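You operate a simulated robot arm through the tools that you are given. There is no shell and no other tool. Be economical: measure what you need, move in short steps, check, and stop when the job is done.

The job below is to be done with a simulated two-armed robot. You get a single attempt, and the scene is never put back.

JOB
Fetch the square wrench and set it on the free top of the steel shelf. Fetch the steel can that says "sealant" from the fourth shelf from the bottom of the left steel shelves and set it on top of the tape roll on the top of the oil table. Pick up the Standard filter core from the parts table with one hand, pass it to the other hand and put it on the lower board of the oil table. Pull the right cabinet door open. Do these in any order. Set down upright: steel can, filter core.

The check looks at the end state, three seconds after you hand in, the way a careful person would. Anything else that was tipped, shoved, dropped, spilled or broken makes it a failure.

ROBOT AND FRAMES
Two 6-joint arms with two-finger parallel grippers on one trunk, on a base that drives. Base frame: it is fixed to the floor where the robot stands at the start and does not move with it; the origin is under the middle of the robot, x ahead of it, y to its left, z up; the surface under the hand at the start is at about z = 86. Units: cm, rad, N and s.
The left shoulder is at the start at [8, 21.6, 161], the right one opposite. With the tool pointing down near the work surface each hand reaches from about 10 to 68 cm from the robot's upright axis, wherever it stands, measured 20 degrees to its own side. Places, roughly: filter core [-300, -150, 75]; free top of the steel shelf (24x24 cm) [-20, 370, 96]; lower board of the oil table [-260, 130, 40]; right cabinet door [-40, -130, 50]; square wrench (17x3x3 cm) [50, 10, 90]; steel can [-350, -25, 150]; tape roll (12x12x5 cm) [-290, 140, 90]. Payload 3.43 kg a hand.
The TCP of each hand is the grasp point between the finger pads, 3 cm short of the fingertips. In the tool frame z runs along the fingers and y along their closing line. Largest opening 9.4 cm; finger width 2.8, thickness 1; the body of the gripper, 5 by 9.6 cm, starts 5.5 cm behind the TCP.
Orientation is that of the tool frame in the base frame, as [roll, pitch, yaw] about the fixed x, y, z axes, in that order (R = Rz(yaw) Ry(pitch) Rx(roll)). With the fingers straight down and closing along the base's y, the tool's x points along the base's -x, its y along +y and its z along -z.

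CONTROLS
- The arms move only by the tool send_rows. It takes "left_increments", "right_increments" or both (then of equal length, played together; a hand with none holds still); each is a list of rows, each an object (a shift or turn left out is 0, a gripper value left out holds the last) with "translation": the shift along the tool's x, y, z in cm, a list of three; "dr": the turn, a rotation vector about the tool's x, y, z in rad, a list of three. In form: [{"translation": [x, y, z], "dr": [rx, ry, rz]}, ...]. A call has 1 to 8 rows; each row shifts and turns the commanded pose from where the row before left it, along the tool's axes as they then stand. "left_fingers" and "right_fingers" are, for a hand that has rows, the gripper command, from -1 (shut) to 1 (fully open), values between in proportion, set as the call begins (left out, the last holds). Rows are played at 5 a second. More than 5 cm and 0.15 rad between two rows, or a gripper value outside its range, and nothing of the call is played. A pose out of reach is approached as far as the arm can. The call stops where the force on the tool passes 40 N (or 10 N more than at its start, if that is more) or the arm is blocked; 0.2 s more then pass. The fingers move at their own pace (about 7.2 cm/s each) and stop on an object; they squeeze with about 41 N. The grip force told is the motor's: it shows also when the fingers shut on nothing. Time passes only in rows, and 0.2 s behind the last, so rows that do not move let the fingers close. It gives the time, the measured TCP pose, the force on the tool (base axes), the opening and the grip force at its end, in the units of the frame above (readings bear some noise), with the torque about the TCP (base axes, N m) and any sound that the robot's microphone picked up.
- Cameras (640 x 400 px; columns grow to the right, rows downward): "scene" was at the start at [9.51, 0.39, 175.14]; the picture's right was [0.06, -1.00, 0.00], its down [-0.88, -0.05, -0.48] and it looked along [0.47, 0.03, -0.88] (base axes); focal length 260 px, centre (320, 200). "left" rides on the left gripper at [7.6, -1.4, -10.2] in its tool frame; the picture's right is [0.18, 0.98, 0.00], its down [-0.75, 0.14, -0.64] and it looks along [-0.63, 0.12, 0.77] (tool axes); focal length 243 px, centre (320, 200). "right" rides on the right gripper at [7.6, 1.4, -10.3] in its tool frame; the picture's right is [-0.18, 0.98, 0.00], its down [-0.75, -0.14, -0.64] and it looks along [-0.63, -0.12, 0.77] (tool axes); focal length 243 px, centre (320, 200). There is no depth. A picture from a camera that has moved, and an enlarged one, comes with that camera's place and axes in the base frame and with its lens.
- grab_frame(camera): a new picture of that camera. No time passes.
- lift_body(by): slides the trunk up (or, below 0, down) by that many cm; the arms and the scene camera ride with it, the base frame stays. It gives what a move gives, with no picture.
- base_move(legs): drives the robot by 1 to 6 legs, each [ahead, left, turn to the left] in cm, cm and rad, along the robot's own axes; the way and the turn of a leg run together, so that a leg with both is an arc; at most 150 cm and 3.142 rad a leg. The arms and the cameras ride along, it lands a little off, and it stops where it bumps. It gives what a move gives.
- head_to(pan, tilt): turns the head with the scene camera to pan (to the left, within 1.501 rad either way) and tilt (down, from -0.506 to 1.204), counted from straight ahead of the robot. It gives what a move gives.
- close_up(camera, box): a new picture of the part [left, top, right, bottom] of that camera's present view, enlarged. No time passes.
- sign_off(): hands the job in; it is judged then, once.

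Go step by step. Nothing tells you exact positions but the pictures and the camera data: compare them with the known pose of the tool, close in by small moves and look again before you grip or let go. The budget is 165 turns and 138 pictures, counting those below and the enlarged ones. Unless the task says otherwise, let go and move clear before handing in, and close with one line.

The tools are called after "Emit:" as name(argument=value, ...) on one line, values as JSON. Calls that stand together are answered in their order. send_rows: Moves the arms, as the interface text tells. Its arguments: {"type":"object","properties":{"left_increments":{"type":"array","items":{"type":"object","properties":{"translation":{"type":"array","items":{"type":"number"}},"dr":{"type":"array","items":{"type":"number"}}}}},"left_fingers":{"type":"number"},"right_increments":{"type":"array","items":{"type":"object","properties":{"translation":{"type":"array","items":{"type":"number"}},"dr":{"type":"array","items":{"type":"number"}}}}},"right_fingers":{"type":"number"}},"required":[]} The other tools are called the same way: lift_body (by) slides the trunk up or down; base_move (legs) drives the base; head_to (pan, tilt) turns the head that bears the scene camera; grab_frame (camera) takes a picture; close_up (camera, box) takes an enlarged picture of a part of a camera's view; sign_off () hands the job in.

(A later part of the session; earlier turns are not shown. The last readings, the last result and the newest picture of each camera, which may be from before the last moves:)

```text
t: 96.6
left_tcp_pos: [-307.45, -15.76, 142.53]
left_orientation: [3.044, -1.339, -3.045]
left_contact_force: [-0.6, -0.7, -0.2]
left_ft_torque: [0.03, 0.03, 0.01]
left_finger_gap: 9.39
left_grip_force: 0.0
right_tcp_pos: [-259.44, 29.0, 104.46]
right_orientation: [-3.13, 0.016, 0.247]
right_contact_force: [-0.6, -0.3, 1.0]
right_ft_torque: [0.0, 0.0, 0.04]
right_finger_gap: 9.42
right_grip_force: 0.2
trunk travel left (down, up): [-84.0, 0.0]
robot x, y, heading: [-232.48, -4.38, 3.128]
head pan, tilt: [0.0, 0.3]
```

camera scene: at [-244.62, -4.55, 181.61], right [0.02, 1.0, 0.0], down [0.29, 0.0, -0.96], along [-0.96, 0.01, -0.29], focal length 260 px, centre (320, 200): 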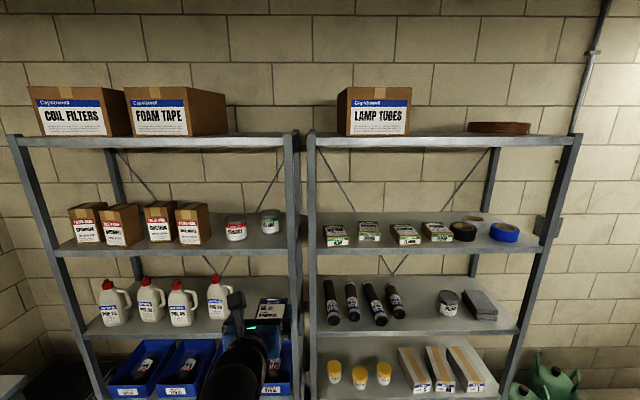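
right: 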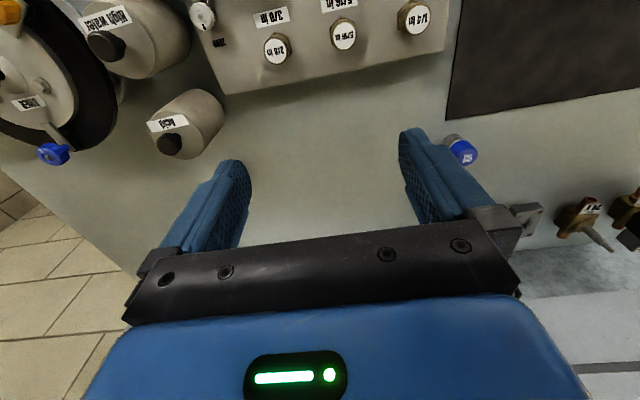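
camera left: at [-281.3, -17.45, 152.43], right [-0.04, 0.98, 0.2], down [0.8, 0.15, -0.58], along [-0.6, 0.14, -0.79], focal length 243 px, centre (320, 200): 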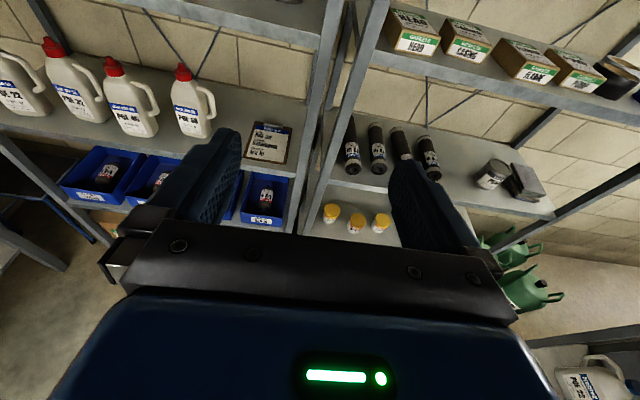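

Emit:
base_move(legs=[[20, 8.5, 0.012]])

Emit:
send_rows(left_increments=[{"translation": [-1, 0, 0], "dr": [0, 0, 0.022]}])

Emit:
head_to(pan=0.1, tilt=0.45)

Emit:
grab_frame(camera="left")

Emit:
close_up(camera="scene", box=[220, 140, 420, 265])

```text
t: 98.3
left_tcp_pos: [-326.32, -24.76, 143.01]
left_orientation: [3.051, -1.343, -3.041]
left_contact_force: [-0.1, 0.8, -0.2]
left_ft_torque: [-0.03, 0.02, 0.0]
left_finger_gap: 9.41
left_grip_force: 0.1
right_tcp_pos: [-279.29, 20.48, 104.61]
right_orientation: [-3.132, 0.021, 0.259]
right_contact_force: [0.4, -1.4, -0.5]
right_ft_torque: [0.0, 0.04, 0.0]
right_finger_gap: 9.4
right_grip_force: 0.0
trunk travel left (down, up): [-84.0, 0.0]
robot x, y, heading: [-252.37, -13.53, 3.139]
head pan, tilt: [0.0, 0.3]
```

```text
t: 98.7
left_tcp_pos: [-326.84, -25.21, 141.3]
left_orientation: [3.135, -1.338, -3.13]
left_contact_force: [-0.5, 0.0, -0.5]
left_ft_torque: [0.01, 0.01, 0.01]
left_finger_gap: 9.4
left_grip_force: 0.1
right_tcp_pos: [-279.8, 20.13, 104.56]
right_orientation: [-3.126, 0.014, 0.259]
right_contact_force: [0.0, 0.5, -0.6]
right_ft_torque: [0.0, -0.03, 0.01]
right_finger_gap: 9.39
right_grip_force: 0.0
trunk travel left (down, up): [-84.0, 0.0]
robot x, y, heading: [-252.46, -13.07, 3.138]
head pan, tilt: [0.0, 0.3]
```

```text
t: 99.4
left_tcp_pos: [-326.72, -25.14, 141.42]
left_orientation: [3.137, -1.338, -3.128]
left_contact_force: [-0.1, 0.2, -0.3]
left_ft_torque: [0.0, 0.0, 0.0]
left_finger_gap: 9.38
left_grip_force: 0.0
right_tcp_pos: [-279.66, 20.26, 104.49]
right_orientation: [-3.128, 0.015, 0.258]
right_contact_force: [0.4, -0.3, -0.1]
right_ft_torque: [-0.01, 0.0, 0.02]
right_finger_gap: 9.41
right_grip_force: 0.2
trunk travel left (down, up): [-84.0, 0.0]
robot x, y, heading: [-252.11, -13.15, 3.145]
head pan, tilt: [0.099, 0.45]
```

```text
111 pictures are left
camera left: at [-318.55, -26.57, 151.31], right [-0.05, 0.98, 0.18], down [0.8, 0.15, -0.59], along [-0.6, 0.12, -0.79], focal length 243 px, centre (320, 200)
```

left: 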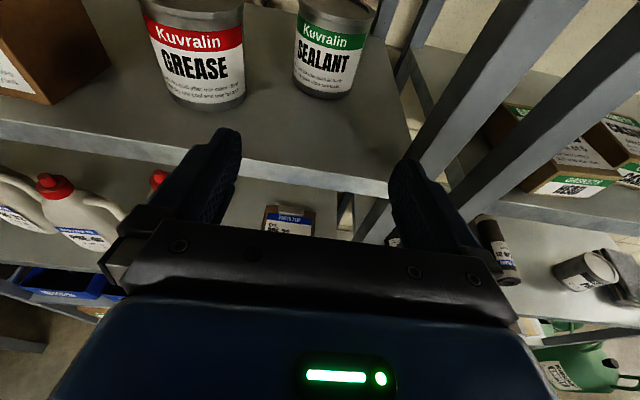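

```text
3.20 times, centred on (320, 202) of scene
camera zoom: at [-264.53, -14.12, 180.2], right [-0.1, 1.0, 0.0], down [0.43, 0.04, -0.9], along [-0.9, -0.09, -0.44], focal length 833 px, centre (320, 192)
```

zoom: 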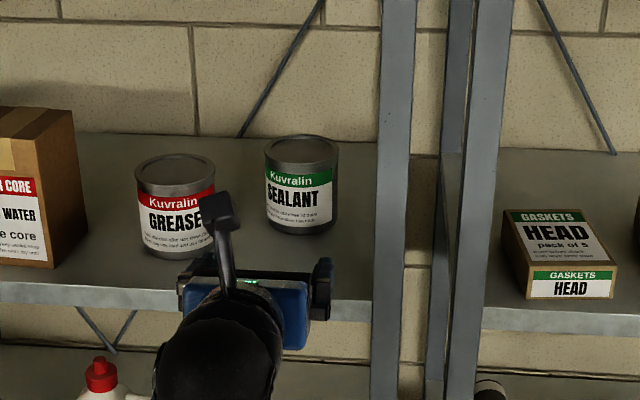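

Both views put the can at (-349, -24.5). Advancing with the open fingers until the tips are just before the can, then checking.

Emit:
send_rows(left_increments=[{"translation": [0.57, 0.16, 3.46]}, {"translation": [0.57, 0.16, 3.46]}, {"translation": [0.57, 0.16, 3.46]}, {"translation": [0.57, 0.16, 3.46]}])

Emit:
grab_frame(camera="left")

Emit:
close_up(camera="scene", box=[250, 160, 370, 235])

```text
t: 100.4
left_tcp_pos: [-340.62, -24.4, 140.64]
left_orientation: [3.141, -1.339, -3.133]
left_contact_force: [0.2, -0.8, -0.4]
left_ft_torque: [0.0, 0.0, -0.02]
left_finger_gap: 9.4
left_grip_force: 0.0
right_tcp_pos: [-279.52, 20.35, 104.49]
right_orientation: [-3.129, 0.014, 0.258]
right_contact_force: [0.0, 0.4, -0.5]
right_ft_torque: [-0.01, 0.01, 0.02]
right_finger_gap: 9.38
right_grip_force: 0.1
trunk travel left (down, up): [-84.0, 0.0]
robot x, y, heading: [-251.98, -13.27, 3.134]
head pan, tilt: [0.099, 0.45]
```

```text
109 pictures are left
camera left: at [-332.52, -25.87, 150.37], right [-0.05, 0.98, 0.18], down [0.8, 0.15, -0.59], along [-0.6, 0.11, -0.79], focal length 243 px, centre (320, 200)
```

left: 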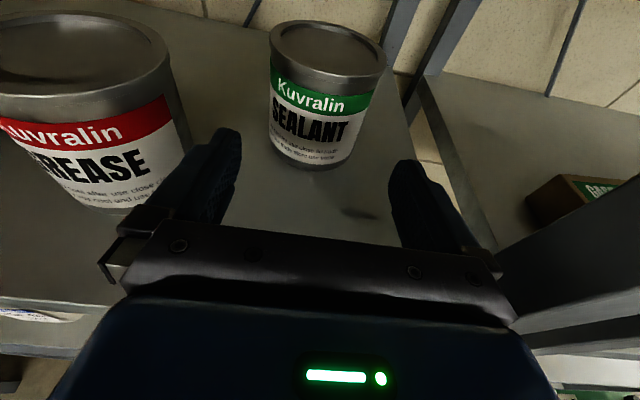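

```text
5.33 times, centred on (310, 198) of scene
camera zoom: at [-264.45, -14.01, 180.2], right [-0.1, 1.0, 0.0], down [0.43, 0.04, -0.9], along [-0.9, -0.09, -0.44], focal length 1388 px, centre (373, 213)
```

zoom: 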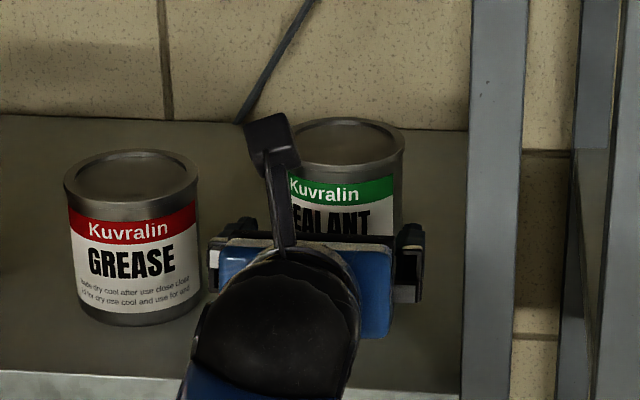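

The can lies on the tool's centre plane within about 2 mm. Advancing 8.5 cm around it, then gripping.

Emit:
send_rows(left_increments=[{"translation": [0.65, 0, 2.75]}, {"translation": [0.65, 0, 2.75]}, {"translation": [0.65, 0, 2.75]}])

Emit:
grab_frame(camera="left")

```text
t: 101.2
left_tcp_pos: [-347.36, -24.09, 140.68]
left_orientation: [3.136, -1.342, -3.13]
left_contact_force: [0.6, -0.2, 0.6]
left_ft_torque: [-0.01, 0.0, -0.04]
left_finger_gap: 9.38
left_grip_force: 0.1
left hand out of reach, approached as far as the arm can: row 3
right_tcp_pos: [-279.51, 20.39, 104.52]
right_orientation: [-3.128, 0.015, 0.257]
right_contact_force: [-0.8, -0.2, 1.3]
right_ft_torque: [-0.02, 0.02, -0.02]
right_finger_gap: 9.42
right_grip_force: 0.0
trunk travel left (down, up): [-84.0, 0.0]
robot x, y, heading: [-252.12, -12.91, 3.142]
head pan, tilt: [0.099, 0.45]
```

```text
107 pictures are left
camera left: at [-339.2, -25.51, 150.4], right [-0.05, 0.98, 0.18], down [0.8, 0.15, -0.59], along [-0.6, 0.12, -0.79], focal length 243 px, centre (320, 200)
```

left: 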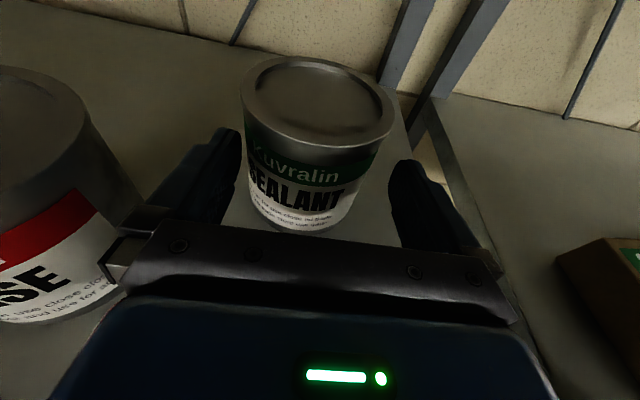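

The can sits ~0.6 cm toward the left finger and the arm is at its reach limit. I'll shift −y 0.6, then creep the base ahead 2.5 cm.

Emit:
send_rows(left_increments=[{"translation": [0, -0.6, 0]}])

Emit:
base_move(legs=[[2.5, 0, 0]])

Emit:
grab_frame(camera="left")

```text
t: 101.6
left_tcp_pos: [-347.41, -24.72, 140.6]
left_orientation: [3.136, -1.34, -3.131]
left_contact_force: [0.1, 0.4, -0.1]
left_ft_torque: [0.03, -0.01, 0.03]
left_finger_gap: 9.37
left_grip_force: 0.1
right_tcp_pos: [-279.57, 20.12, 104.53]
right_orientation: [-3.129, 0.016, 0.258]
right_contact_force: [0.0, -0.5, 0.0]
right_ft_torque: [0.04, -0.01, 0.02]
right_finger_gap: 9.4
right_grip_force: 0.1
trunk travel left (down, up): [-84.0, 0.0]
robot x, y, heading: [-252.22, -13.27, 3.139]
head pan, tilt: [0.099, 0.45]
```

```text
t: 102.4
left_tcp_pos: [-349.26, -24.77, 141.08]
left_orientation: [3.137, -1.348, -3.129]
left_contact_force: [1.0, 0.7, 1.5]
left_ft_torque: [-0.02, -0.03, -0.01]
left_finger_gap: 9.41
left_grip_force: 0.2
right_tcp_pos: [-281.66, 20.26, 104.68]
right_orientation: [-3.128, 0.021, 0.259]
right_contact_force: [0.3, 0.2, 0.4]
right_ft_torque: [0.02, 0.03, 0.01]
right_finger_gap: 9.41
right_grip_force: 0.1
trunk travel left (down, up): [-84.0, 0.0]
robot x, y, heading: [-254.98, -13.15, 3.14]
head pan, tilt: [0.099, 0.45]
```

```text
106 pictures are left
camera left: at [-341.02, -26.17, 150.75], right [-0.05, 0.98, 0.18], down [0.79, 0.15, -0.59], along [-0.61, 0.11, -0.79], focal length 243 px, centre (320, 200)
```

left: 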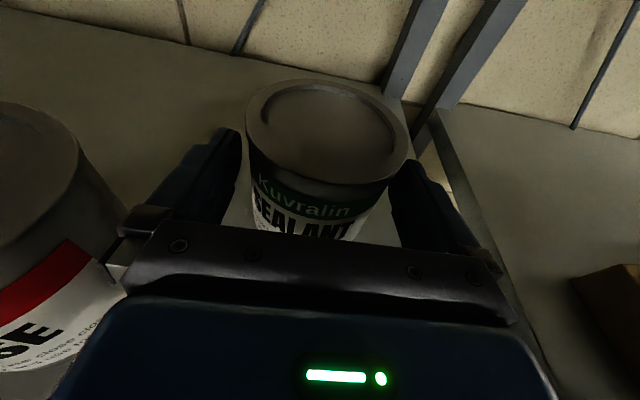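

Well centred now. Gripping and lifting.

Emit:
send_rows(left_increments=[{"translation": [0, -0.2, 0]}, {}, {}, {}], left_fingers=-1)

Emit:
send_rows(left_increments=[{"translation": [1, 0, -0.24]}, {"translation": [2, 0, -0.48]}])

Emit:
grab_frame(camera="left")

```text
t: 103.4
left_tcp_pos: [-349.6, -24.74, 141.19]
left_orientation: [3.139, -1.351, -3.131]
left_contact_force: [-9.7, 0.1, 20.2]
left_ft_torque: [-0.19, 1.13, -0.06]
left_finger_gap: 8.4
left_grip_force: 40.5
right_tcp_pos: [-281.92, 20.27, 104.63]
right_orientation: [-3.128, 0.019, 0.259]
right_contact_force: [-0.6, 1.4, 0.0]
right_ft_torque: [0.01, -0.03, 0.02]
right_finger_gap: 9.4
right_grip_force: 0.1
trunk travel left (down, up): [-84.0, 0.0]
robot x, y, heading: [-255.08, -13.57, 3.14]
head pan, tilt: [0.099, 0.45]
```

```text
t: 104.0
left_tcp_pos: [-349.95, -25.09, 142.95]
left_orientation: [3.141, -1.329, -3.134]
left_contact_force: [0.3, 0.1, -5.1]
left_ft_torque: [0.0, -0.15, -0.02]
left_finger_gap: 8.39
left_grip_force: 40.2
right_tcp_pos: [-282.28, 20.25, 104.53]
right_orientation: [-3.129, 0.015, 0.258]
right_contact_force: [-0.7, -0.2, -0.1]
right_ft_torque: [-0.02, -0.01, 0.04]
right_finger_gap: 9.38
right_grip_force: 0.1
trunk travel left (down, up): [-84.0, 0.0]
robot x, y, heading: [-255.07, -13.39, 3.143]
head pan, tilt: [0.099, 0.45]
```

```text
105 pictures are left
camera left: at [-341.88, -26.45, 152.82], right [-0.05, 0.98, 0.18], down [0.8, 0.15, -0.58], along [-0.59, 0.11, -0.8], focal length 243 px, centre (320, 200)
```

left: 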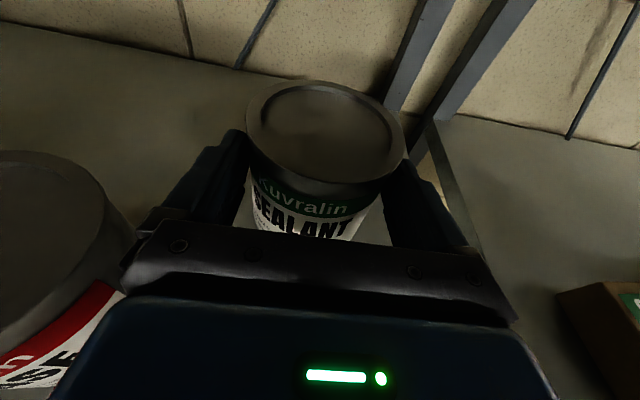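

Can held (8.4 cm). Backing straight out of the shelf, then turning to the oil table.

Emit:
base_move(legs=[[-50, 0, 0], [0, 0, -1.571], [40, 64, 0]])

Emit:
head_to(pan=0, tilt=0.6)

Emit:
grab_frame(camera="scene")

Emit:
grab_frame(camera="left")

```text
t: 114.5
left_tcp_pos: [-278.46, 122.76, 143.59]
left_orientation: [-3.139, -1.34, 1.564]
left_contact_force: [0.2, 0.8, -4.1]
left_ft_torque: [-0.12, -0.01, 0.03]
left_finger_gap: 8.38
left_grip_force: 41.0
right_tcp_pos: [-233.92, 54.42, 104.44]
right_orientation: [-3.13, 0.016, -1.323]
right_contact_force: [-0.1, -0.3, 0.4]
right_ft_torque: [0.03, 0.01, 0.02]
right_finger_gap: 9.43
right_grip_force: 0.1
trunk travel left (down, up): [-84.0, 0.0]
robot x, y, heading: [-267.94, 27.78, 1.556]
head pan, tilt: [0.099, 0.45]
```

```text
t: 115.2
left_tcp_pos: [-278.53, 122.84, 143.53]
left_orientation: [3.141, -1.338, 1.568]
left_contact_force: [0.2, 0.1, -5.1]
left_ft_torque: [-0.18, 0.02, -0.01]
left_finger_gap: 8.35
left_grip_force: 41.0
right_tcp_pos: [-234.07, 54.7, 104.49]
right_orientation: [-3.13, 0.015, -1.324]
right_contact_force: [-0.2, -0.5, 0.0]
right_ft_torque: [0.0, -0.02, -0.01]
right_finger_gap: 9.39
right_grip_force: 0.0
trunk travel left (down, up): [-84.0, 0.0]
robot x, y, heading: [-267.82, 27.48, 1.559]
head pan, tilt: [0.0, 0.6]
```

```text
104 pictures are left
camera scene: at [-267.63, 39.55, 178.85], right [1.0, -0.01, 0.0], down [-0.01, -0.57, -0.82], along [0.01, 0.82, -0.57], focal length 260 px, centre (320, 200)
```

scene: 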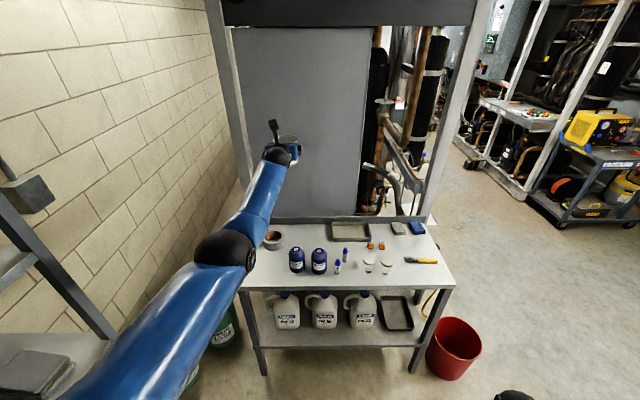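

```text
103 pictures are left
camera left: at [-280.04, 114.61, 153.32], right [0.98, 0.04, 0.18], down [0.14, -0.8, -0.59], along [0.12, 0.6, -0.79], focal length 243 px, centre (320, 200)
```

left: 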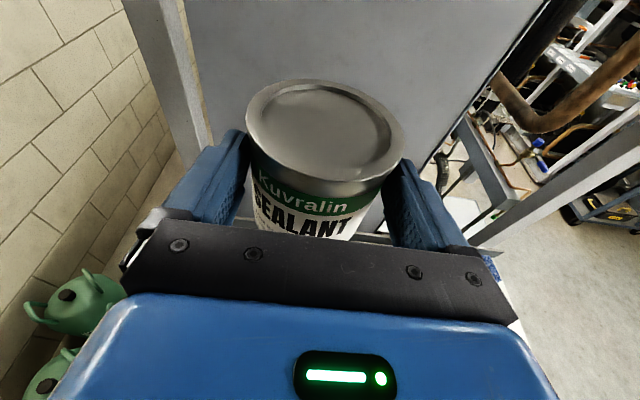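

Emit:
close_up(camera="scene", box=[235, 210, 465, 354])

```text
2.78 times, centred on (350, 282) of scene
camera zoom: at [-267.63, 39.55, 178.85], right [1.0, -0.01, 0.0], down [-0.01, -0.57, -0.82], along [0.01, 0.82, -0.57], focal length 723 px, centre (237, -28)
```

zoom: 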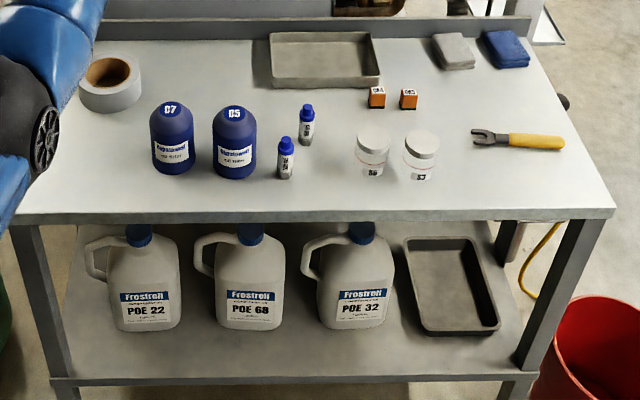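

Emit:
close_up(camera="scene", box=[250, 220, 314, 260])

```text
10.00 times, centred on (282, 240) of scene
camera zoom: at [-267.63, 39.55, 178.85], right [1.0, -0.01, 0.0], down [-0.01, -0.57, -0.82], along [0.01, 0.82, -0.57], focal length 2604 px, centre (700, -200)
```

zoom: 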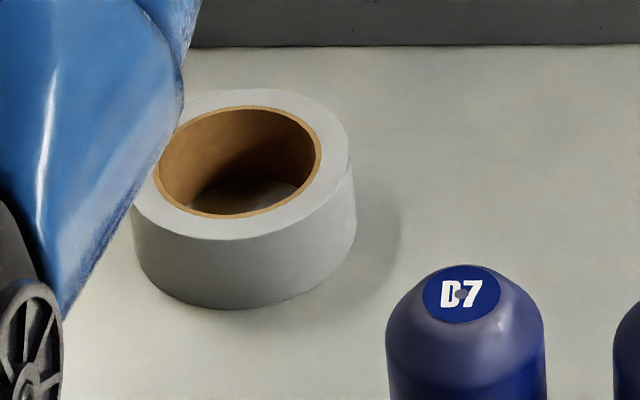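

I'll lower the trunk 25 cm: it is needed for placing and gives a second viewpoint to fix the roll's height and place.

Emit:
lift_body(by=-25)

Emit:
close_up(camera="scene", box=[230, 140, 390, 240])

Emit:
grab_frame(camera="left")

```text
t: 117.8
left_tcp_pos: [-278.63, 123.03, 118.43]
left_orientation: [3.14, -1.341, 1.571]
left_contact_force: [0.9, -0.2, -5.6]
left_ft_torque: [-0.15, 0.0, 0.01]
left_finger_gap: 8.36
left_grip_force: 40.5
right_tcp_pos: [-234.1, 54.6, 79.55]
right_orientation: [-3.129, 0.017, -1.325]
right_contact_force: [0.3, 0.3, 0.6]
right_ft_torque: [0.04, -0.01, -0.02]
right_finger_gap: 9.41
right_grip_force: 0.1
trunk travel left (down, up): [-59.0, 25.0]
robot x, y, heading: [-267.87, 27.88, 1.556]
head pan, tilt: [0.0, 0.6]
```

```text
4.00 times, centred on (310, 190) of scene
camera zoom: at [-267.73, 39.58, 153.78], right [1.0, -0.01, 0.0], down [-0.01, -0.57, -0.82], along [0.01, 0.82, -0.57], focal length 1041 px, centre (360, 240)
```

zoom: 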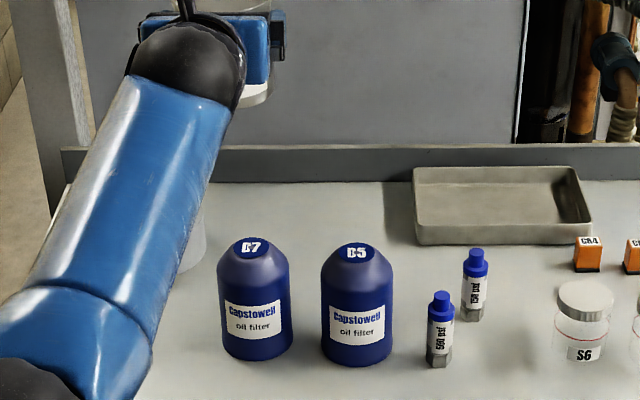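

```text
99 pictures are left
camera left: at [-280.14, 114.62, 128.26], right [0.98, 0.04, 0.18], down [0.14, -0.8, -0.59], along [0.12, 0.6, -0.79], focal length 243 px, centre (320, 200)
```

left: 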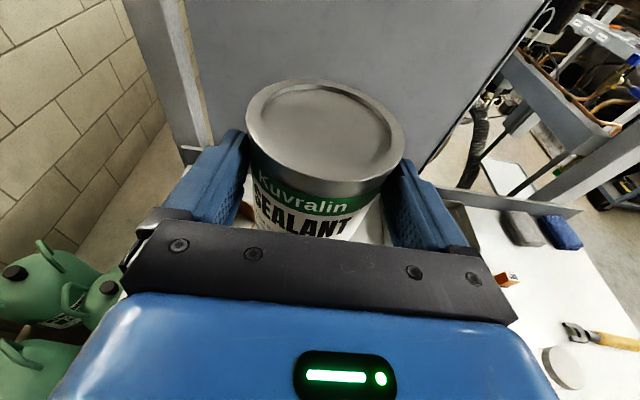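

Triangulating the oil bottle gives table top z ≈ 86, so the roll is at about (-289.5, 136.5), top z ≈ 91. Moving the base so the can comes over it.

Emit:
base_move(legs=[[19, 11, 0.012]])

Emit:
send_rows(left_increments=[{"translation": [-0.7, 0, -3]}, {"translation": [-0.7, 0, -3]}])

Emit:
head_to(pan=0.15, tilt=0.6)

Emit:
grab_frame(camera="scene")

Emit:
grab_frame(camera="left")

```text
t: 119.4
left_tcp_pos: [-290.32, 141.7, 118.76]
left_orientation: [3.14, -1.343, 1.579]
left_contact_force: [0.4, -0.7, -5.0]
left_ft_torque: [-0.14, 0.03, -0.03]
left_finger_gap: 8.37
left_grip_force: 41.3
right_tcp_pos: [-245.15, 74.01, 79.65]
right_orientation: [-3.13, 0.018, -1.31]
right_contact_force: [0.5, -0.3, -0.1]
right_ft_torque: [0.04, 0.04, 0.02]
right_finger_gap: 9.39
right_grip_force: 0.1
trunk travel left (down, up): [-59.0, 25.0]
robot x, y, heading: [-279.12, 46.52, 1.569]
head pan, tilt: [0.0, 0.6]
```

```text
t: 120.0
left_tcp_pos: [-290.22, 135.37, 118.56]
left_orientation: [3.138, -1.34, 1.579]
left_contact_force: [0.3, 0.8, -4.9]
left_ft_torque: [-0.18, 0.01, -0.01]
left_finger_gap: 8.36
left_grip_force: 40.9
right_tcp_pos: [-245.28, 74.01, 79.55]
right_orientation: [-3.126, 0.017, -1.311]
right_contact_force: [-0.7, 0.5, -0.6]
right_ft_torque: [0.0, 0.0, -0.02]
right_finger_gap: 9.39
right_grip_force: 0.1
trunk travel left (down, up): [-59.0, 25.0]
robot x, y, heading: [-278.9, 46.5, 1.565]
head pan, tilt: [0.0, 0.6]
```

```text
t: 120.7
left_tcp_pos: [-290.4, 135.62, 118.48]
left_orientation: [3.139, -1.339, 1.582]
left_contact_force: [1.4, -0.2, -5.3]
left_ft_torque: [-0.16, 0.03, 0.02]
left_finger_gap: 8.39
left_grip_force: 40.8
right_tcp_pos: [-245.22, 74.09, 79.43]
right_orientation: [-3.129, 0.016, -1.313]
right_contact_force: [0.0, 0.5, 0.2]
right_ft_torque: [-0.02, 0.01, -0.02]
right_finger_gap: 9.41
right_grip_force: 0.0
trunk travel left (down, up): [-59.0, 25.0]
robot x, y, heading: [-278.5, 46.52, 1.572]
head pan, tilt: [0.15, 0.6]
```

```text
98 pictures are left
camera scene: at [-279.96, 58.51, 153.84], right [0.99, 0.15, 0.0], down [0.08, -0.56, -0.82], along [-0.12, 0.82, -0.57], focal length 260 px, centre (320, 200)
```

scene: 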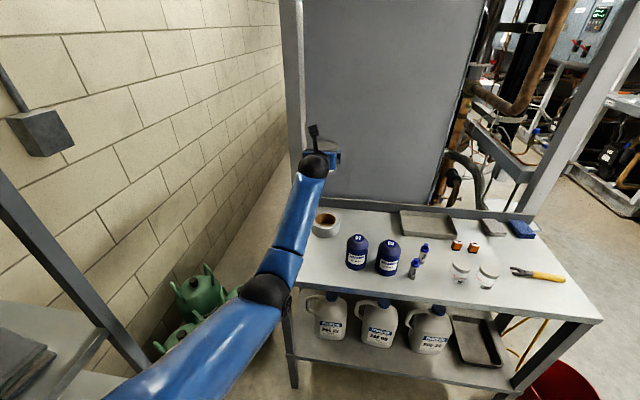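

```text
97 pictures are left
camera left: at [-291.82, 127.33, 128.28], right [0.98, 0.05, 0.18], down [0.15, -0.8, -0.59], along [0.11, 0.6, -0.79], focal length 243 px, centre (320, 200)
```

left: 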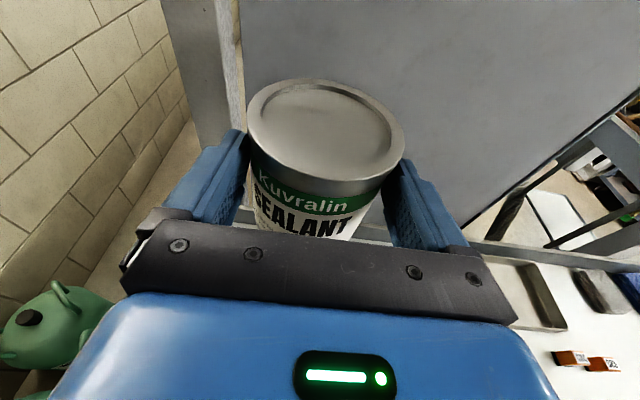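

Emit:
close_up(camera="scene", box=[290, 195, 370, 245])

Emit:
lift_body(by=-14)

Emit:
close_up(camera="scene", box=[280, 130, 400, 205])

```text
8.00 times, centred on (330, 220) of scene
camera zoom: at [-279.96, 58.51, 153.84], right [0.99, 0.15, 0.0], down [0.08, -0.56, -0.82], along [-0.12, 0.82, -0.57], focal length 2083 px, centre (240, 40)
```

zoom: 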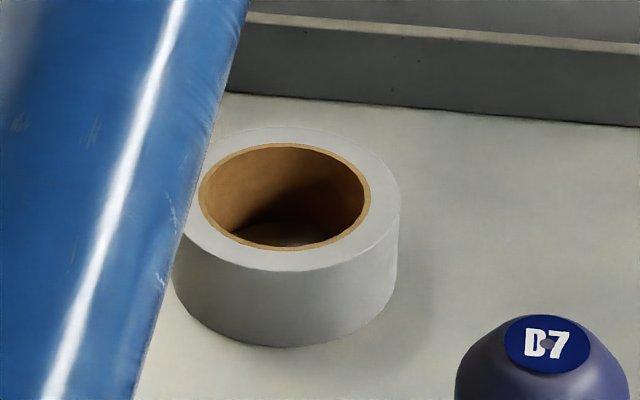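

```text
t: 122.4
left_tcp_pos: [-290.34, 135.6, 104.4]
left_orientation: [3.138, -1.339, 1.581]
left_contact_force: [0.5, -0.4, -5.1]
left_ft_torque: [-0.15, 0.01, 0.01]
left_finger_gap: 8.36
left_grip_force: 40.9
right_tcp_pos: [-245.25, 74.11, 65.53]
right_orientation: [-3.128, 0.016, -1.312]
right_contact_force: [0.1, -0.8, 0.9]
right_ft_torque: [0.01, 0.01, 0.02]
right_finger_gap: 9.41
right_grip_force: 0.1
trunk travel left (down, up): [-45.0, 39.0]
robot x, y, heading: [-278.67, 46.71, 1.567]
head pan, tilt: [0.15, 0.6]
```

```text
5.33 times, centred on (340, 168) of scene
camera zoom: at [-279.97, 58.49, 139.78], right [0.99, 0.15, 0.0], down [0.08, -0.56, -0.82], along [-0.12, 0.82, -0.57], focal length 1388 px, centre (213, 373)
```

zoom: 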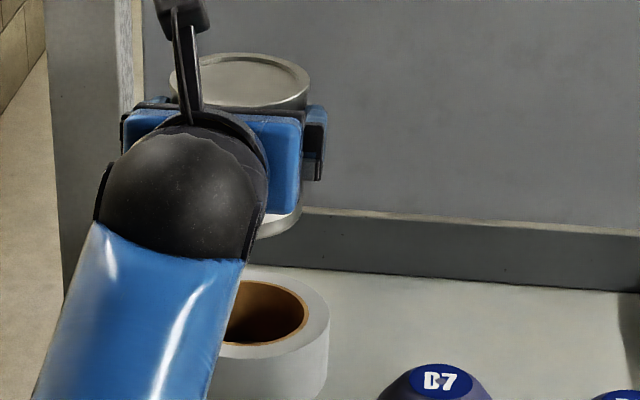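

The roll centre checks out at (-289.5, 136.5), top ≈ 91; the can is at about (-290.1, 135.5). Correcting and lowering toward it.

Emit:
send_rows(left_increments=[{"translation": [0.23, 0.6, 0.97], "dr": [0, 0.012, 0]}, {"translation": [-1.95, 0, 0.44]}, {"translation": [-1.95, 0, 0.44]}, {"translation": [-1.46, 0, 0.33]}])

Emit:
close_up(camera="scene", box=[280, 130, 400, 205])

Emit:
grab_frame(camera="left")

```text
t: 123.4
left_tcp_pos: [-289.84, 136.75, 98.95]
left_orientation: [3.138, -1.354, 1.582]
left_contact_force: [0.3, -0.5, -3.8]
left_ft_torque: [-0.16, 0.02, 0.02]
left_finger_gap: 8.39
left_grip_force: 41.3
right_tcp_pos: [-245.28, 74.11, 65.55]
right_orientation: [-3.128, 0.015, -1.309]
right_contact_force: [0.4, -0.4, 0.1]
right_ft_torque: [-0.02, 0.01, 0.0]
right_finger_gap: 9.39
right_grip_force: 0.1
trunk travel left (down, up): [-45.0, 39.0]
robot x, y, heading: [-278.48, 46.64, 1.568]
head pan, tilt: [0.15, 0.6]
```

```text
5.33 times, centred on (340, 168) of scene
camera zoom: at [-279.97, 58.53, 139.84], right [0.99, 0.15, 0.0], down [0.08, -0.56, -0.82], along [-0.12, 0.82, -0.57], focal length 1388 px, centre (213, 373)
```

zoom: 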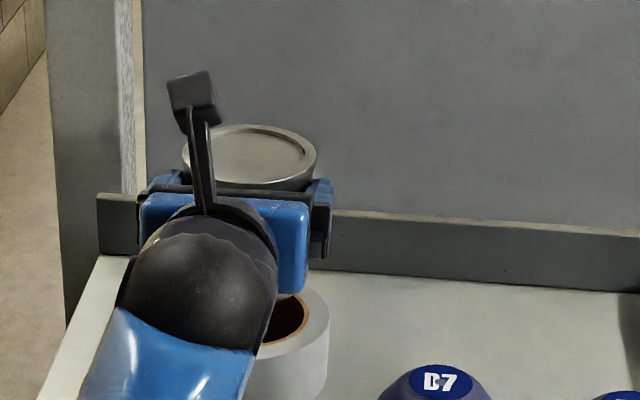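

```text
93 pictures are left
camera left: at [-291.28, 128.21, 108.69], right [0.98, 0.05, 0.18], down [0.15, -0.79, -0.6], along [0.11, 0.61, -0.78], focal length 243 px, centre (320, 200)
```

left: 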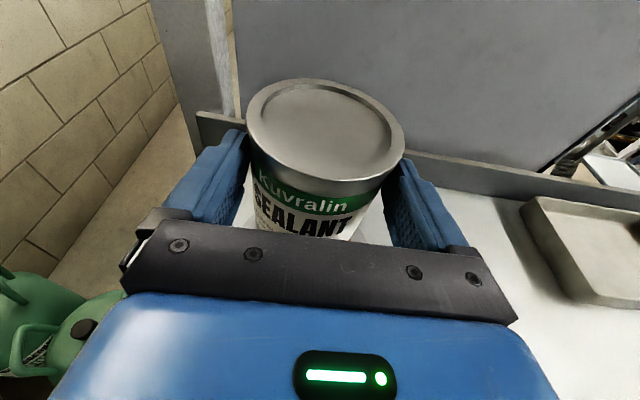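

Aligned over the roll. Lowering in fine steps until it touches.

Emit:
send_rows(left_increments=[{"translation": [-0.78, 0, 0.17]}, {"translation": [-0.4, 0, 0.09]}, {"translation": [-0.4, 0, 0.09]}])

Emit:
send_rows(left_increments=[{"translation": [-0.3, 0, 0.07]}, {"translation": [-0.3, 0, 0.07]}])

```text
t: 124.2
left_tcp_pos: [-289.85, 136.57, 98.01]
left_orientation: [3.134, -1.362, 1.587]
left_contact_force: [-0.1, 5.8, 10.5]
left_ft_torque: [0.1, 0.01, 0.01]
left_finger_gap: 8.38
left_grip_force: 40.8
right_tcp_pos: [-245.19, 73.94, 65.61]
right_orientation: [-3.128, 0.018, -1.31]
right_contact_force: [0.7, 0.1, -0.6]
right_ft_torque: [0.02, 0.03, 0.02]
right_finger_gap: 9.4
right_grip_force: 0.1
trunk travel left (down, up): [-45.0, 39.0]
robot x, y, heading: [-278.8, 46.39, 1.569]
head pan, tilt: [0.15, 0.6]
```

```text
t: 124.8
left_tcp_pos: [-289.84, 136.36, 98.02]
left_orientation: [3.134, -1.37, 1.585]
left_contact_force: [-2.2, 10.7, 31.4]
left_ft_torque: [0.36, 0.18, 0.04]
left_finger_gap: 8.39
left_grip_force: 41.1
right_tcp_pos: [-245.19, 73.95, 65.69]
right_orientation: [-3.128, 0.02, -1.311]
right_contact_force: [-0.5, -0.3, -0.9]
right_ft_torque: [0.02, 0.01, 0.01]
right_finger_gap: 9.43
right_grip_force: 0.1
trunk travel left (down, up): [-45.0, 39.0]
robot x, y, heading: [-278.93, 46.92, 1.577]
head pan, tilt: [0.15, 0.6]
```

Contact at TCP z 98. Relieving the press a little, then looking before release.

Emit:
send_rows(left_increments=[{"translation": [0.55, 0, -0.12]}])

Emit:
close_up(camera="scene", box=[280, 130, 400, 205])

```text
t: 125.2
left_tcp_pos: [-289.84, 136.35, 97.96]
left_orientation: [3.134, -1.362, 1.584]
left_contact_force: [-2.5, 9.9, 22.7]
left_ft_torque: [0.26, 0.19, 0.01]
left_finger_gap: 8.35
left_grip_force: 41.4
right_tcp_pos: [-245.26, 73.96, 65.57]
right_orientation: [-3.128, 0.017, -1.31]
right_contact_force: [-0.4, 0.0, -0.7]
right_ft_torque: [0.0, 0.02, 0.01]
right_finger_gap: 9.41
right_grip_force: 0.1
trunk travel left (down, up): [-45.0, 39.0]
robot x, y, heading: [-278.7, 46.55, 1.57]
head pan, tilt: [0.15, 0.6]
```

```text
5.33 times, centred on (340, 168) of scene
camera zoom: at [-279.94, 58.1, 139.89], right [0.99, 0.15, 0.0], down [0.08, -0.56, -0.83], along [-0.12, 0.82, -0.56], focal length 1388 px, centre (213, 373)
```

zoom: 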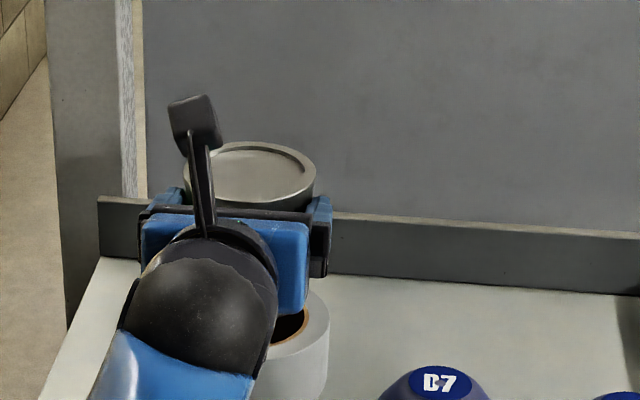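

Emit:
send_rows(left_increments=[{"translation": [0.35, 0, -0.08]}, {"translation": [0, 0, -0.15]}])

Emit:
grab_frame(camera="left")

```text
t: 125.8
left_tcp_pos: [-289.74, 136.3, 98.02]
left_orientation: [3.137, -1.354, 1.583]
left_contact_force: [-1.3, 6.3, 16.3]
left_ft_torque: [0.14, 0.06, -0.04]
left_finger_gap: 8.37
left_grip_force: 41.1
right_tcp_pos: [-245.31, 73.9, 65.53]
right_orientation: [-3.128, 0.017, -1.31]
right_contact_force: [-0.6, 0.0, -0.3]
right_ft_torque: [-0.01, 0.02, 0.0]
right_finger_gap: 9.42
right_grip_force: 0.1
trunk travel left (down, up): [-45.0, 39.0]
robot x, y, heading: [-278.83, 46.43, 1.573]
head pan, tilt: [0.15, 0.6]
```

```text
91 pictures are left
camera left: at [-291.19, 127.81, 107.67], right [0.98, 0.05, 0.18], down [0.15, -0.79, -0.6], along [0.11, 0.61, -0.78], focal length 243 px, centre (320, 200)
```

left: 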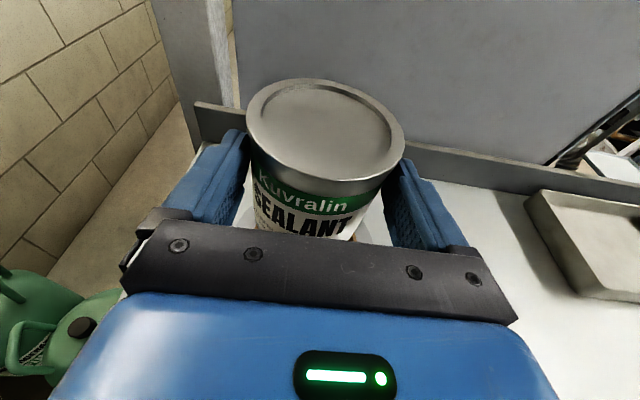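

The can is upright on the roll with light contact. Releasing and withdrawing straight back.

Emit:
send_rows(left_increments=[{}, {}, {}], left_fingers=1)

Emit:
grab_frame(camera="left")

```text
t: 126.6
left_tcp_pos: [-289.85, 136.44, 97.7]
left_orientation: [3.137, -1.35, 1.581]
left_contact_force: [0.0, -0.3, 0.9]
left_ft_torque: [0.02, 0.02, -0.01]
left_finger_gap: 9.41
left_grip_force: 0.1
right_tcp_pos: [-245.29, 74.03, 65.6]
right_orientation: [-3.127, 0.015, -1.31]
right_contact_force: [0.2, 0.2, 0.4]
right_ft_torque: [0.02, -0.01, 0.01]
right_finger_gap: 9.41
right_grip_force: 0.0
trunk travel left (down, up): [-45.0, 39.0]
robot x, y, heading: [-278.34, 46.38, 1.568]
head pan, tilt: [0.15, 0.6]
```

```text
90 pictures are left
camera left: at [-291.22, 128.01, 107.42], right [0.98, 0.05, 0.18], down [0.15, -0.79, -0.6], along [0.11, 0.61, -0.78], focal length 243 px, centre (320, 200)
```

left: 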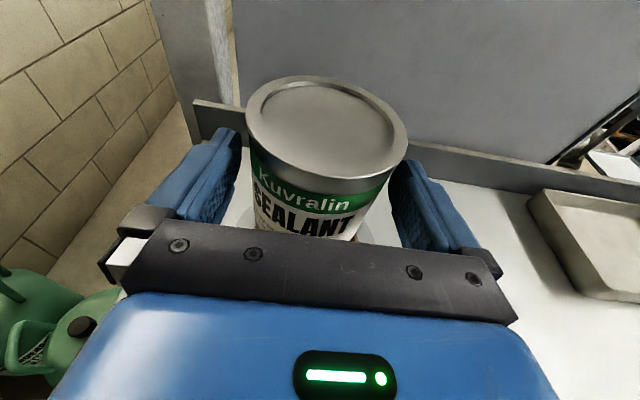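

Emit:
base_move(legs=[[-40, 0, 0]])

Emit:
lift_body(by=25)

Emit:
close_up(camera="scene", box=[260, 120, 460, 245])

```text
t: 129.1
left_tcp_pos: [-289.67, 96.26, 97.78]
left_orientation: [3.14, -1.352, 1.58]
left_contact_force: [-0.5, 1.0, 0.5]
left_ft_torque: [0.02, 0.02, -0.01]
left_finger_gap: 9.39
left_grip_force: 0.0
right_tcp_pos: [-245.29, 33.82, 65.64]
right_orientation: [-3.127, 0.016, -1.316]
right_contact_force: [0.4, -0.2, 0.3]
right_ft_torque: [0.01, 0.01, 0.01]
right_finger_gap: 9.39
right_grip_force: 0.0
trunk travel left (down, up): [-45.0, 39.0]
robot x, y, heading: [-278.8, 6.2, 1.567]
head pan, tilt: [0.15, 0.6]
```

```text
t: 131.7
left_tcp_pos: [-289.58, 96.25, 122.89]
left_orientation: [3.138, -1.352, 1.581]
left_contact_force: [0.7, -0.3, 0.0]
left_ft_torque: [0.02, 0.01, 0.01]
left_finger_gap: 9.43
left_grip_force: 0.0
right_tcp_pos: [-245.13, 33.8, 90.5]
right_orientation: [-3.13, 0.015, -1.314]
right_contact_force: [0.5, 0.5, -0.3]
right_ft_torque: [0.01, 0.04, 0.01]
right_finger_gap: 9.41
right_grip_force: 0.0
trunk travel left (down, up): [-70.0, 14.0]
robot x, y, heading: [-279.17, 6.49, 1.565]
head pan, tilt: [0.15, 0.6]
```

```text
3.20 times, centred on (360, 182) of scene
camera zoom: at [-280.01, 18.23, 164.88], right [0.99, 0.15, 0.0], down [0.08, -0.56, -0.82], along [-0.12, 0.82, -0.57], focal length 833 px, centre (192, 256)
```

zoom: 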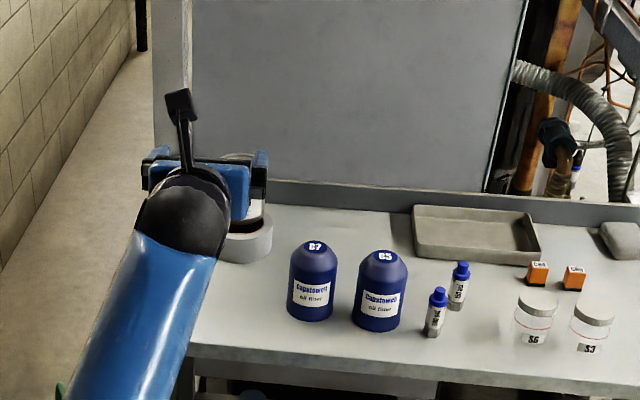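

The can is released; I'll verify it later from another angle. Now to the parts table: retract the left arm, drive south and look.

Emit:
send_rows(left_increments=[{"translation": [-1.5, 0, -4.4]}, {"translation": [-1.5, 0, -4.4]}, {"translation": [-1.5, 0, -4.4]}, {"translation": [-1.5, 0, -4.4]}, {"translation": [-1.5, 0, -4.4]}])

Emit:
base_move(legs=[[-40, -20, 0], [0, 0, 1.571], [0, 0, 1.571]])

Emit:
head_to(pan=-0.4, tilt=0.6)

Emit:
grab_frame(camera="scene")

```text
t: 132.9
left_tcp_pos: [-289.77, 73.0, 120.3]
left_orientation: [3.138, -1.354, 1.579]
left_contact_force: [0.2, -1.4, 0.8]
left_ft_torque: [-0.02, -0.01, -0.02]
left_finger_gap: 9.41
left_grip_force: 0.0
right_tcp_pos: [-245.32, 33.62, 90.55]
right_orientation: [-3.127, 0.018, -1.312]
right_contact_force: [-0.5, 0.6, 0.3]
right_ft_torque: [0.03, -0.03, 0.02]
right_finger_gap: 9.42
right_grip_force: 0.2
trunk travel left (down, up): [-70.0, 14.0]
robot x, y, heading: [-278.77, 6.19, 1.568]
head pan, tilt: [0.15, 0.6]
```

```text
t: 143.3
left_tcp_pos: [-246.98, -100.24, 120.4]
left_orientation: [3.138, -1.354, -1.547]
left_contact_force: [0.8, -0.6, 0.7]
left_ft_torque: [0.01, 0.01, 0.03]
left_finger_gap: 9.4
left_grip_force: 0.0
right_tcp_pos: [-292.03, -61.56, 90.47]
right_orientation: [-3.128, 0.016, 1.843]
right_contact_force: [0.9, -0.2, -0.1]
right_ft_torque: [0.0, 0.01, -0.03]
right_finger_gap: 9.4
right_grip_force: 0.1
trunk travel left (down, up): [-70.0, 14.0]
robot x, y, heading: [-258.76, -33.53, -1.56]
head pan, tilt: [0.15, 0.6]
```

```text
t: 144.2
left_tcp_pos: [-247.08, -100.38, 120.27]
left_orientation: [3.138, -1.353, -1.547]
left_contact_force: [0.0, -0.2, 0.3]
left_ft_torque: [0.01, 0.0, 0.0]
left_finger_gap: 9.4
left_grip_force: 0.0
right_tcp_pos: [-291.95, -61.57, 90.53]
right_orientation: [-3.128, 0.015, 1.843]
right_contact_force: [-0.7, 0.3, -0.1]
right_ft_torque: [0.03, 0.01, -0.03]
right_finger_gap: 9.39
right_grip_force: 0.0
trunk travel left (down, up): [-70.0, 14.0]
robot x, y, heading: [-259.15, -33.83, -1.559]
head pan, tilt: [-0.4, 0.6]
```

```text
88 pictures are left
camera scene: at [-262.24, -44.91, 164.85], right [-0.93, 0.38, 0.0], down [0.21, 0.52, -0.82], along [-0.31, -0.76, -0.57], focal length 260 px, centre (320, 200)
```

scene: 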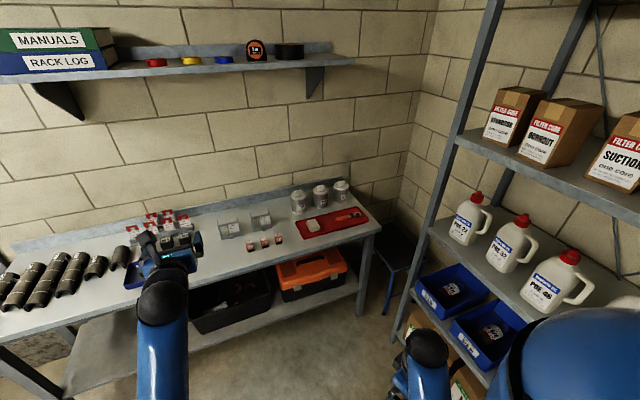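

Emit:
close_up(camera="scene", box=[205, 165, 385, 278])

Emit:
close_up(camera="scene", box=[0, 190, 220, 328])

```text
3.54 times, centred on (295, 222) of scene
camera zoom: at [-262.24, -44.91, 164.85], right [-0.93, 0.38, 0.0], down [0.21, 0.52, -0.82], along [-0.31, -0.76, -0.57], focal length 922 px, centre (408, 124)
```

zoom: 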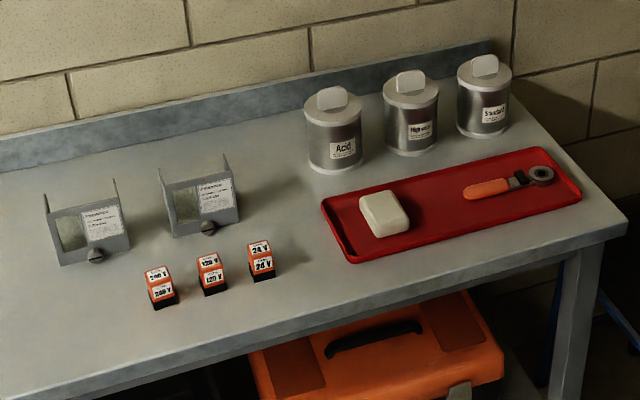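

```text
2.90 times, centred on (110, 259) of scene
camera zoom: at [-262.24, -44.91, 164.85], right [-0.93, 0.38, 0.0], down [0.21, 0.52, -0.82], along [-0.31, -0.76, -0.57], focal length 755 px, centre (929, 29)
```

zoom: 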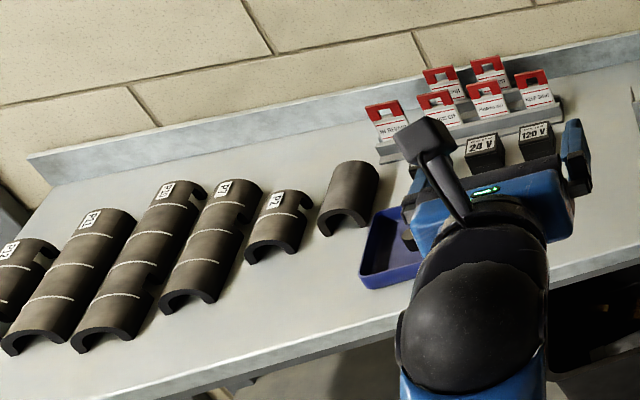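

The Standard core is the rightmost steel cylinder (≈9 cm wide, 10 tall, tab on top) near (-321, -156), table z ≈ 79. I'll take it with the right hand by the tab from above, then pass it to the left hand. First raise the left arm out of the way and turn the right wrist.

Emit:
send_rows(left_increments=[{"translation": [1.4, 0, 0.5]}, {"translation": [1.4, 0, 0.5]}, {"translation": [1.4, 0, 0.5]}, {"translation": [1.4, 0, 0.5]}, {"translation": [1.4, 0, 0.5]}, {"translation": [1.4, 0, 0.5]}, {"translation": [1.4, 0, 0.5]}, {"translation": [1.4, 0, 0.5]}], right_increments=[{"dr": [0, 0, -0.145]}, {"dr": [0, 0, -0.145]}, {"dr": [0, 0, -0.145]}, {"dr": [0, 0, -0.145]}, {"dr": [0, 0, -0.145]}, {"dr": [0, 0, -0.145]}, {"dr": [0, 0, -0.145]}, {"dr": [0, 0, -0.145]}])

Emit:
send_rows(right_increments=[{"dr": [0, 0, -0.138]}, {"translation": [0, -4, -2]}, {"translation": [0, -4, -2]}, {"translation": [0, -4, -2]}, {"translation": [0, -4, -2]}, {"translation": [0, -4, 0]}, {"translation": [0, -4, 0]}])

```text
t: 146.1
left_tcp_pos: [-246.89, -106.72, 130.32]
left_orientation: [3.139, -1.351, -1.546]
left_contact_force: [0.8, 0.0, -0.8]
left_ft_torque: [-0.01, -0.03, 0.02]
left_finger_gap: 9.4
left_grip_force: 0.1
right_tcp_pos: [-292.02, -61.59, 90.54]
right_orientation: [-3.12, -0.005, 3.005]
right_contact_force: [-0.3, 0.0, -0.2]
right_ft_torque: [-0.04, 0.03, 0.01]
right_finger_gap: 9.39
right_grip_force: 0.1
trunk travel left (down, up): [-70.0, 14.0]
robot x, y, heading: [-259.26, -33.63, -1.561]
head pan, tilt: [-0.4, 0.6]
```

```text
t: 147.7
left_tcp_pos: [-246.72, -106.74, 130.2]
left_orientation: [3.14, -1.351, -1.547]
left_contact_force: [0.2, 0.0, 0.9]
left_ft_torque: [0.02, 0.02, -0.01]
left_finger_gap: 9.39
left_grip_force: 0.2
right_tcp_pos: [-291.74, -85.8, 91.54]
right_orientation: [-3.123, -0.01, -3.141]
right_contact_force: [-0.8, -0.1, 0.4]
right_ft_torque: [0.04, 0.01, 0.0]
right_finger_gap: 9.4
right_grip_force: 0.1
right hand out of reach, approached as far as the arm can: row 2, 3, 4, 5
trunk travel left (down, up): [-70.0, 14.0]
robot x, y, heading: [-258.98, -34.13, -1.56]
head pan, tilt: [-0.4, 0.6]
```

Emit:
send_rows(right_increments=[{"translation": [0, -3, -3]}, {"translation": [0, -3, -3]}, {"translation": [0, -3, -3]}, {"translation": [0, -3, -3]}, {"translation": [0, -3, -3]}])

Emit:
base_move(legs=[[38, -27, 0]])

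Emit:
grab_frame(camera="right")

Emit:
grab_frame(camera="scene")

```text
t: 148.8
left_tcp_pos: [-246.75, -106.8, 130.31]
left_orientation: [3.136, -1.353, -1.545]
left_contact_force: [0.1, -0.3, -0.1]
left_ft_torque: [0.01, 0.01, -0.03]
left_finger_gap: 9.36
left_grip_force: 0.0
right_tcp_pos: [-291.86, -101.17, 105.81]
right_orientation: [-3.123, -0.008, 3.141]
right_contact_force: [0.1, 0.2, -0.5]
right_ft_torque: [-0.03, -0.02, -0.03]
right_finger_gap: 9.39
right_grip_force: 0.1
right hand out of reach, approached as far as the arm can: row 2, 3
trunk travel left (down, up): [-70.0, 14.0]
robot x, y, heading: [-259.08, -33.64, -1.56]
head pan, tilt: [-0.4, 0.6]
```

```text
t: 151.6
left_tcp_pos: [-273.28, -144.66, 130.38]
left_orientation: [3.133, -1.356, -1.545]
left_contact_force: [0.0, 0.2, -0.3]
left_ft_torque: [0.01, -0.03, 0.04]
left_finger_gap: 9.41
left_grip_force: 0.1
right_tcp_pos: [-318.41, -138.95, 105.87]
right_orientation: [-3.122, -0.007, 3.14]
right_contact_force: [-0.3, -0.2, -0.1]
right_ft_torque: [-0.02, 0.04, 0.0]
right_finger_gap: 9.39
right_grip_force: 0.0
trunk travel left (down, up): [-70.0, 14.0]
robot x, y, heading: [-285.19, -71.89, -1.559]
head pan, tilt: [-0.4, 0.6]
```

```text
85 pictures are left
camera right: at [-325.91, -137.24, 116.29], right [0.19, 0.98, -0.02], down [0.76, -0.13, 0.64], along [0.62, -0.14, -0.77], focal length 243 px, centre (320, 200)
```

right: 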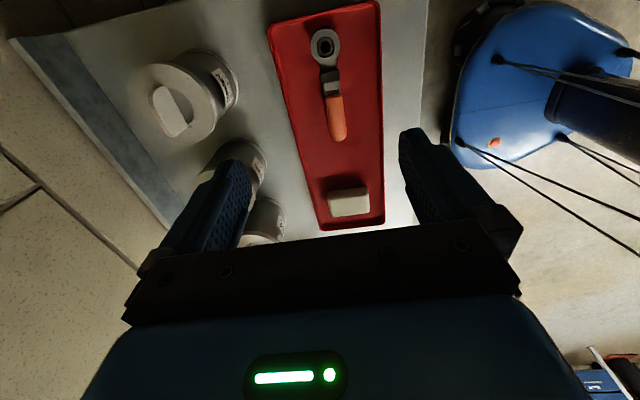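

```text
84 pictures are left
camera scene: at [-288.54, -82.79, 164.87], right [-0.93, 0.38, 0.0], down [0.21, 0.52, -0.83], along [-0.31, -0.76, -0.56], focal length 260 px, centre (320, 200)
```

scene: 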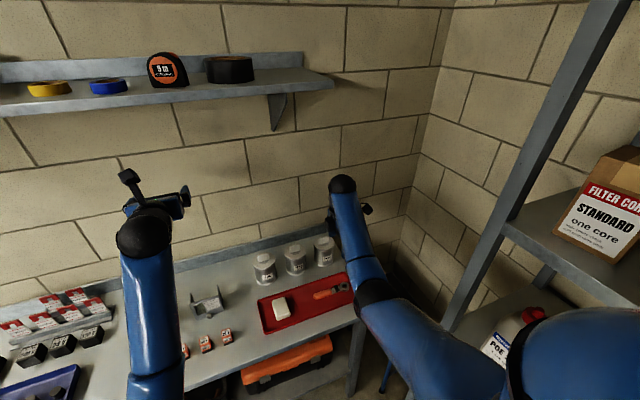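

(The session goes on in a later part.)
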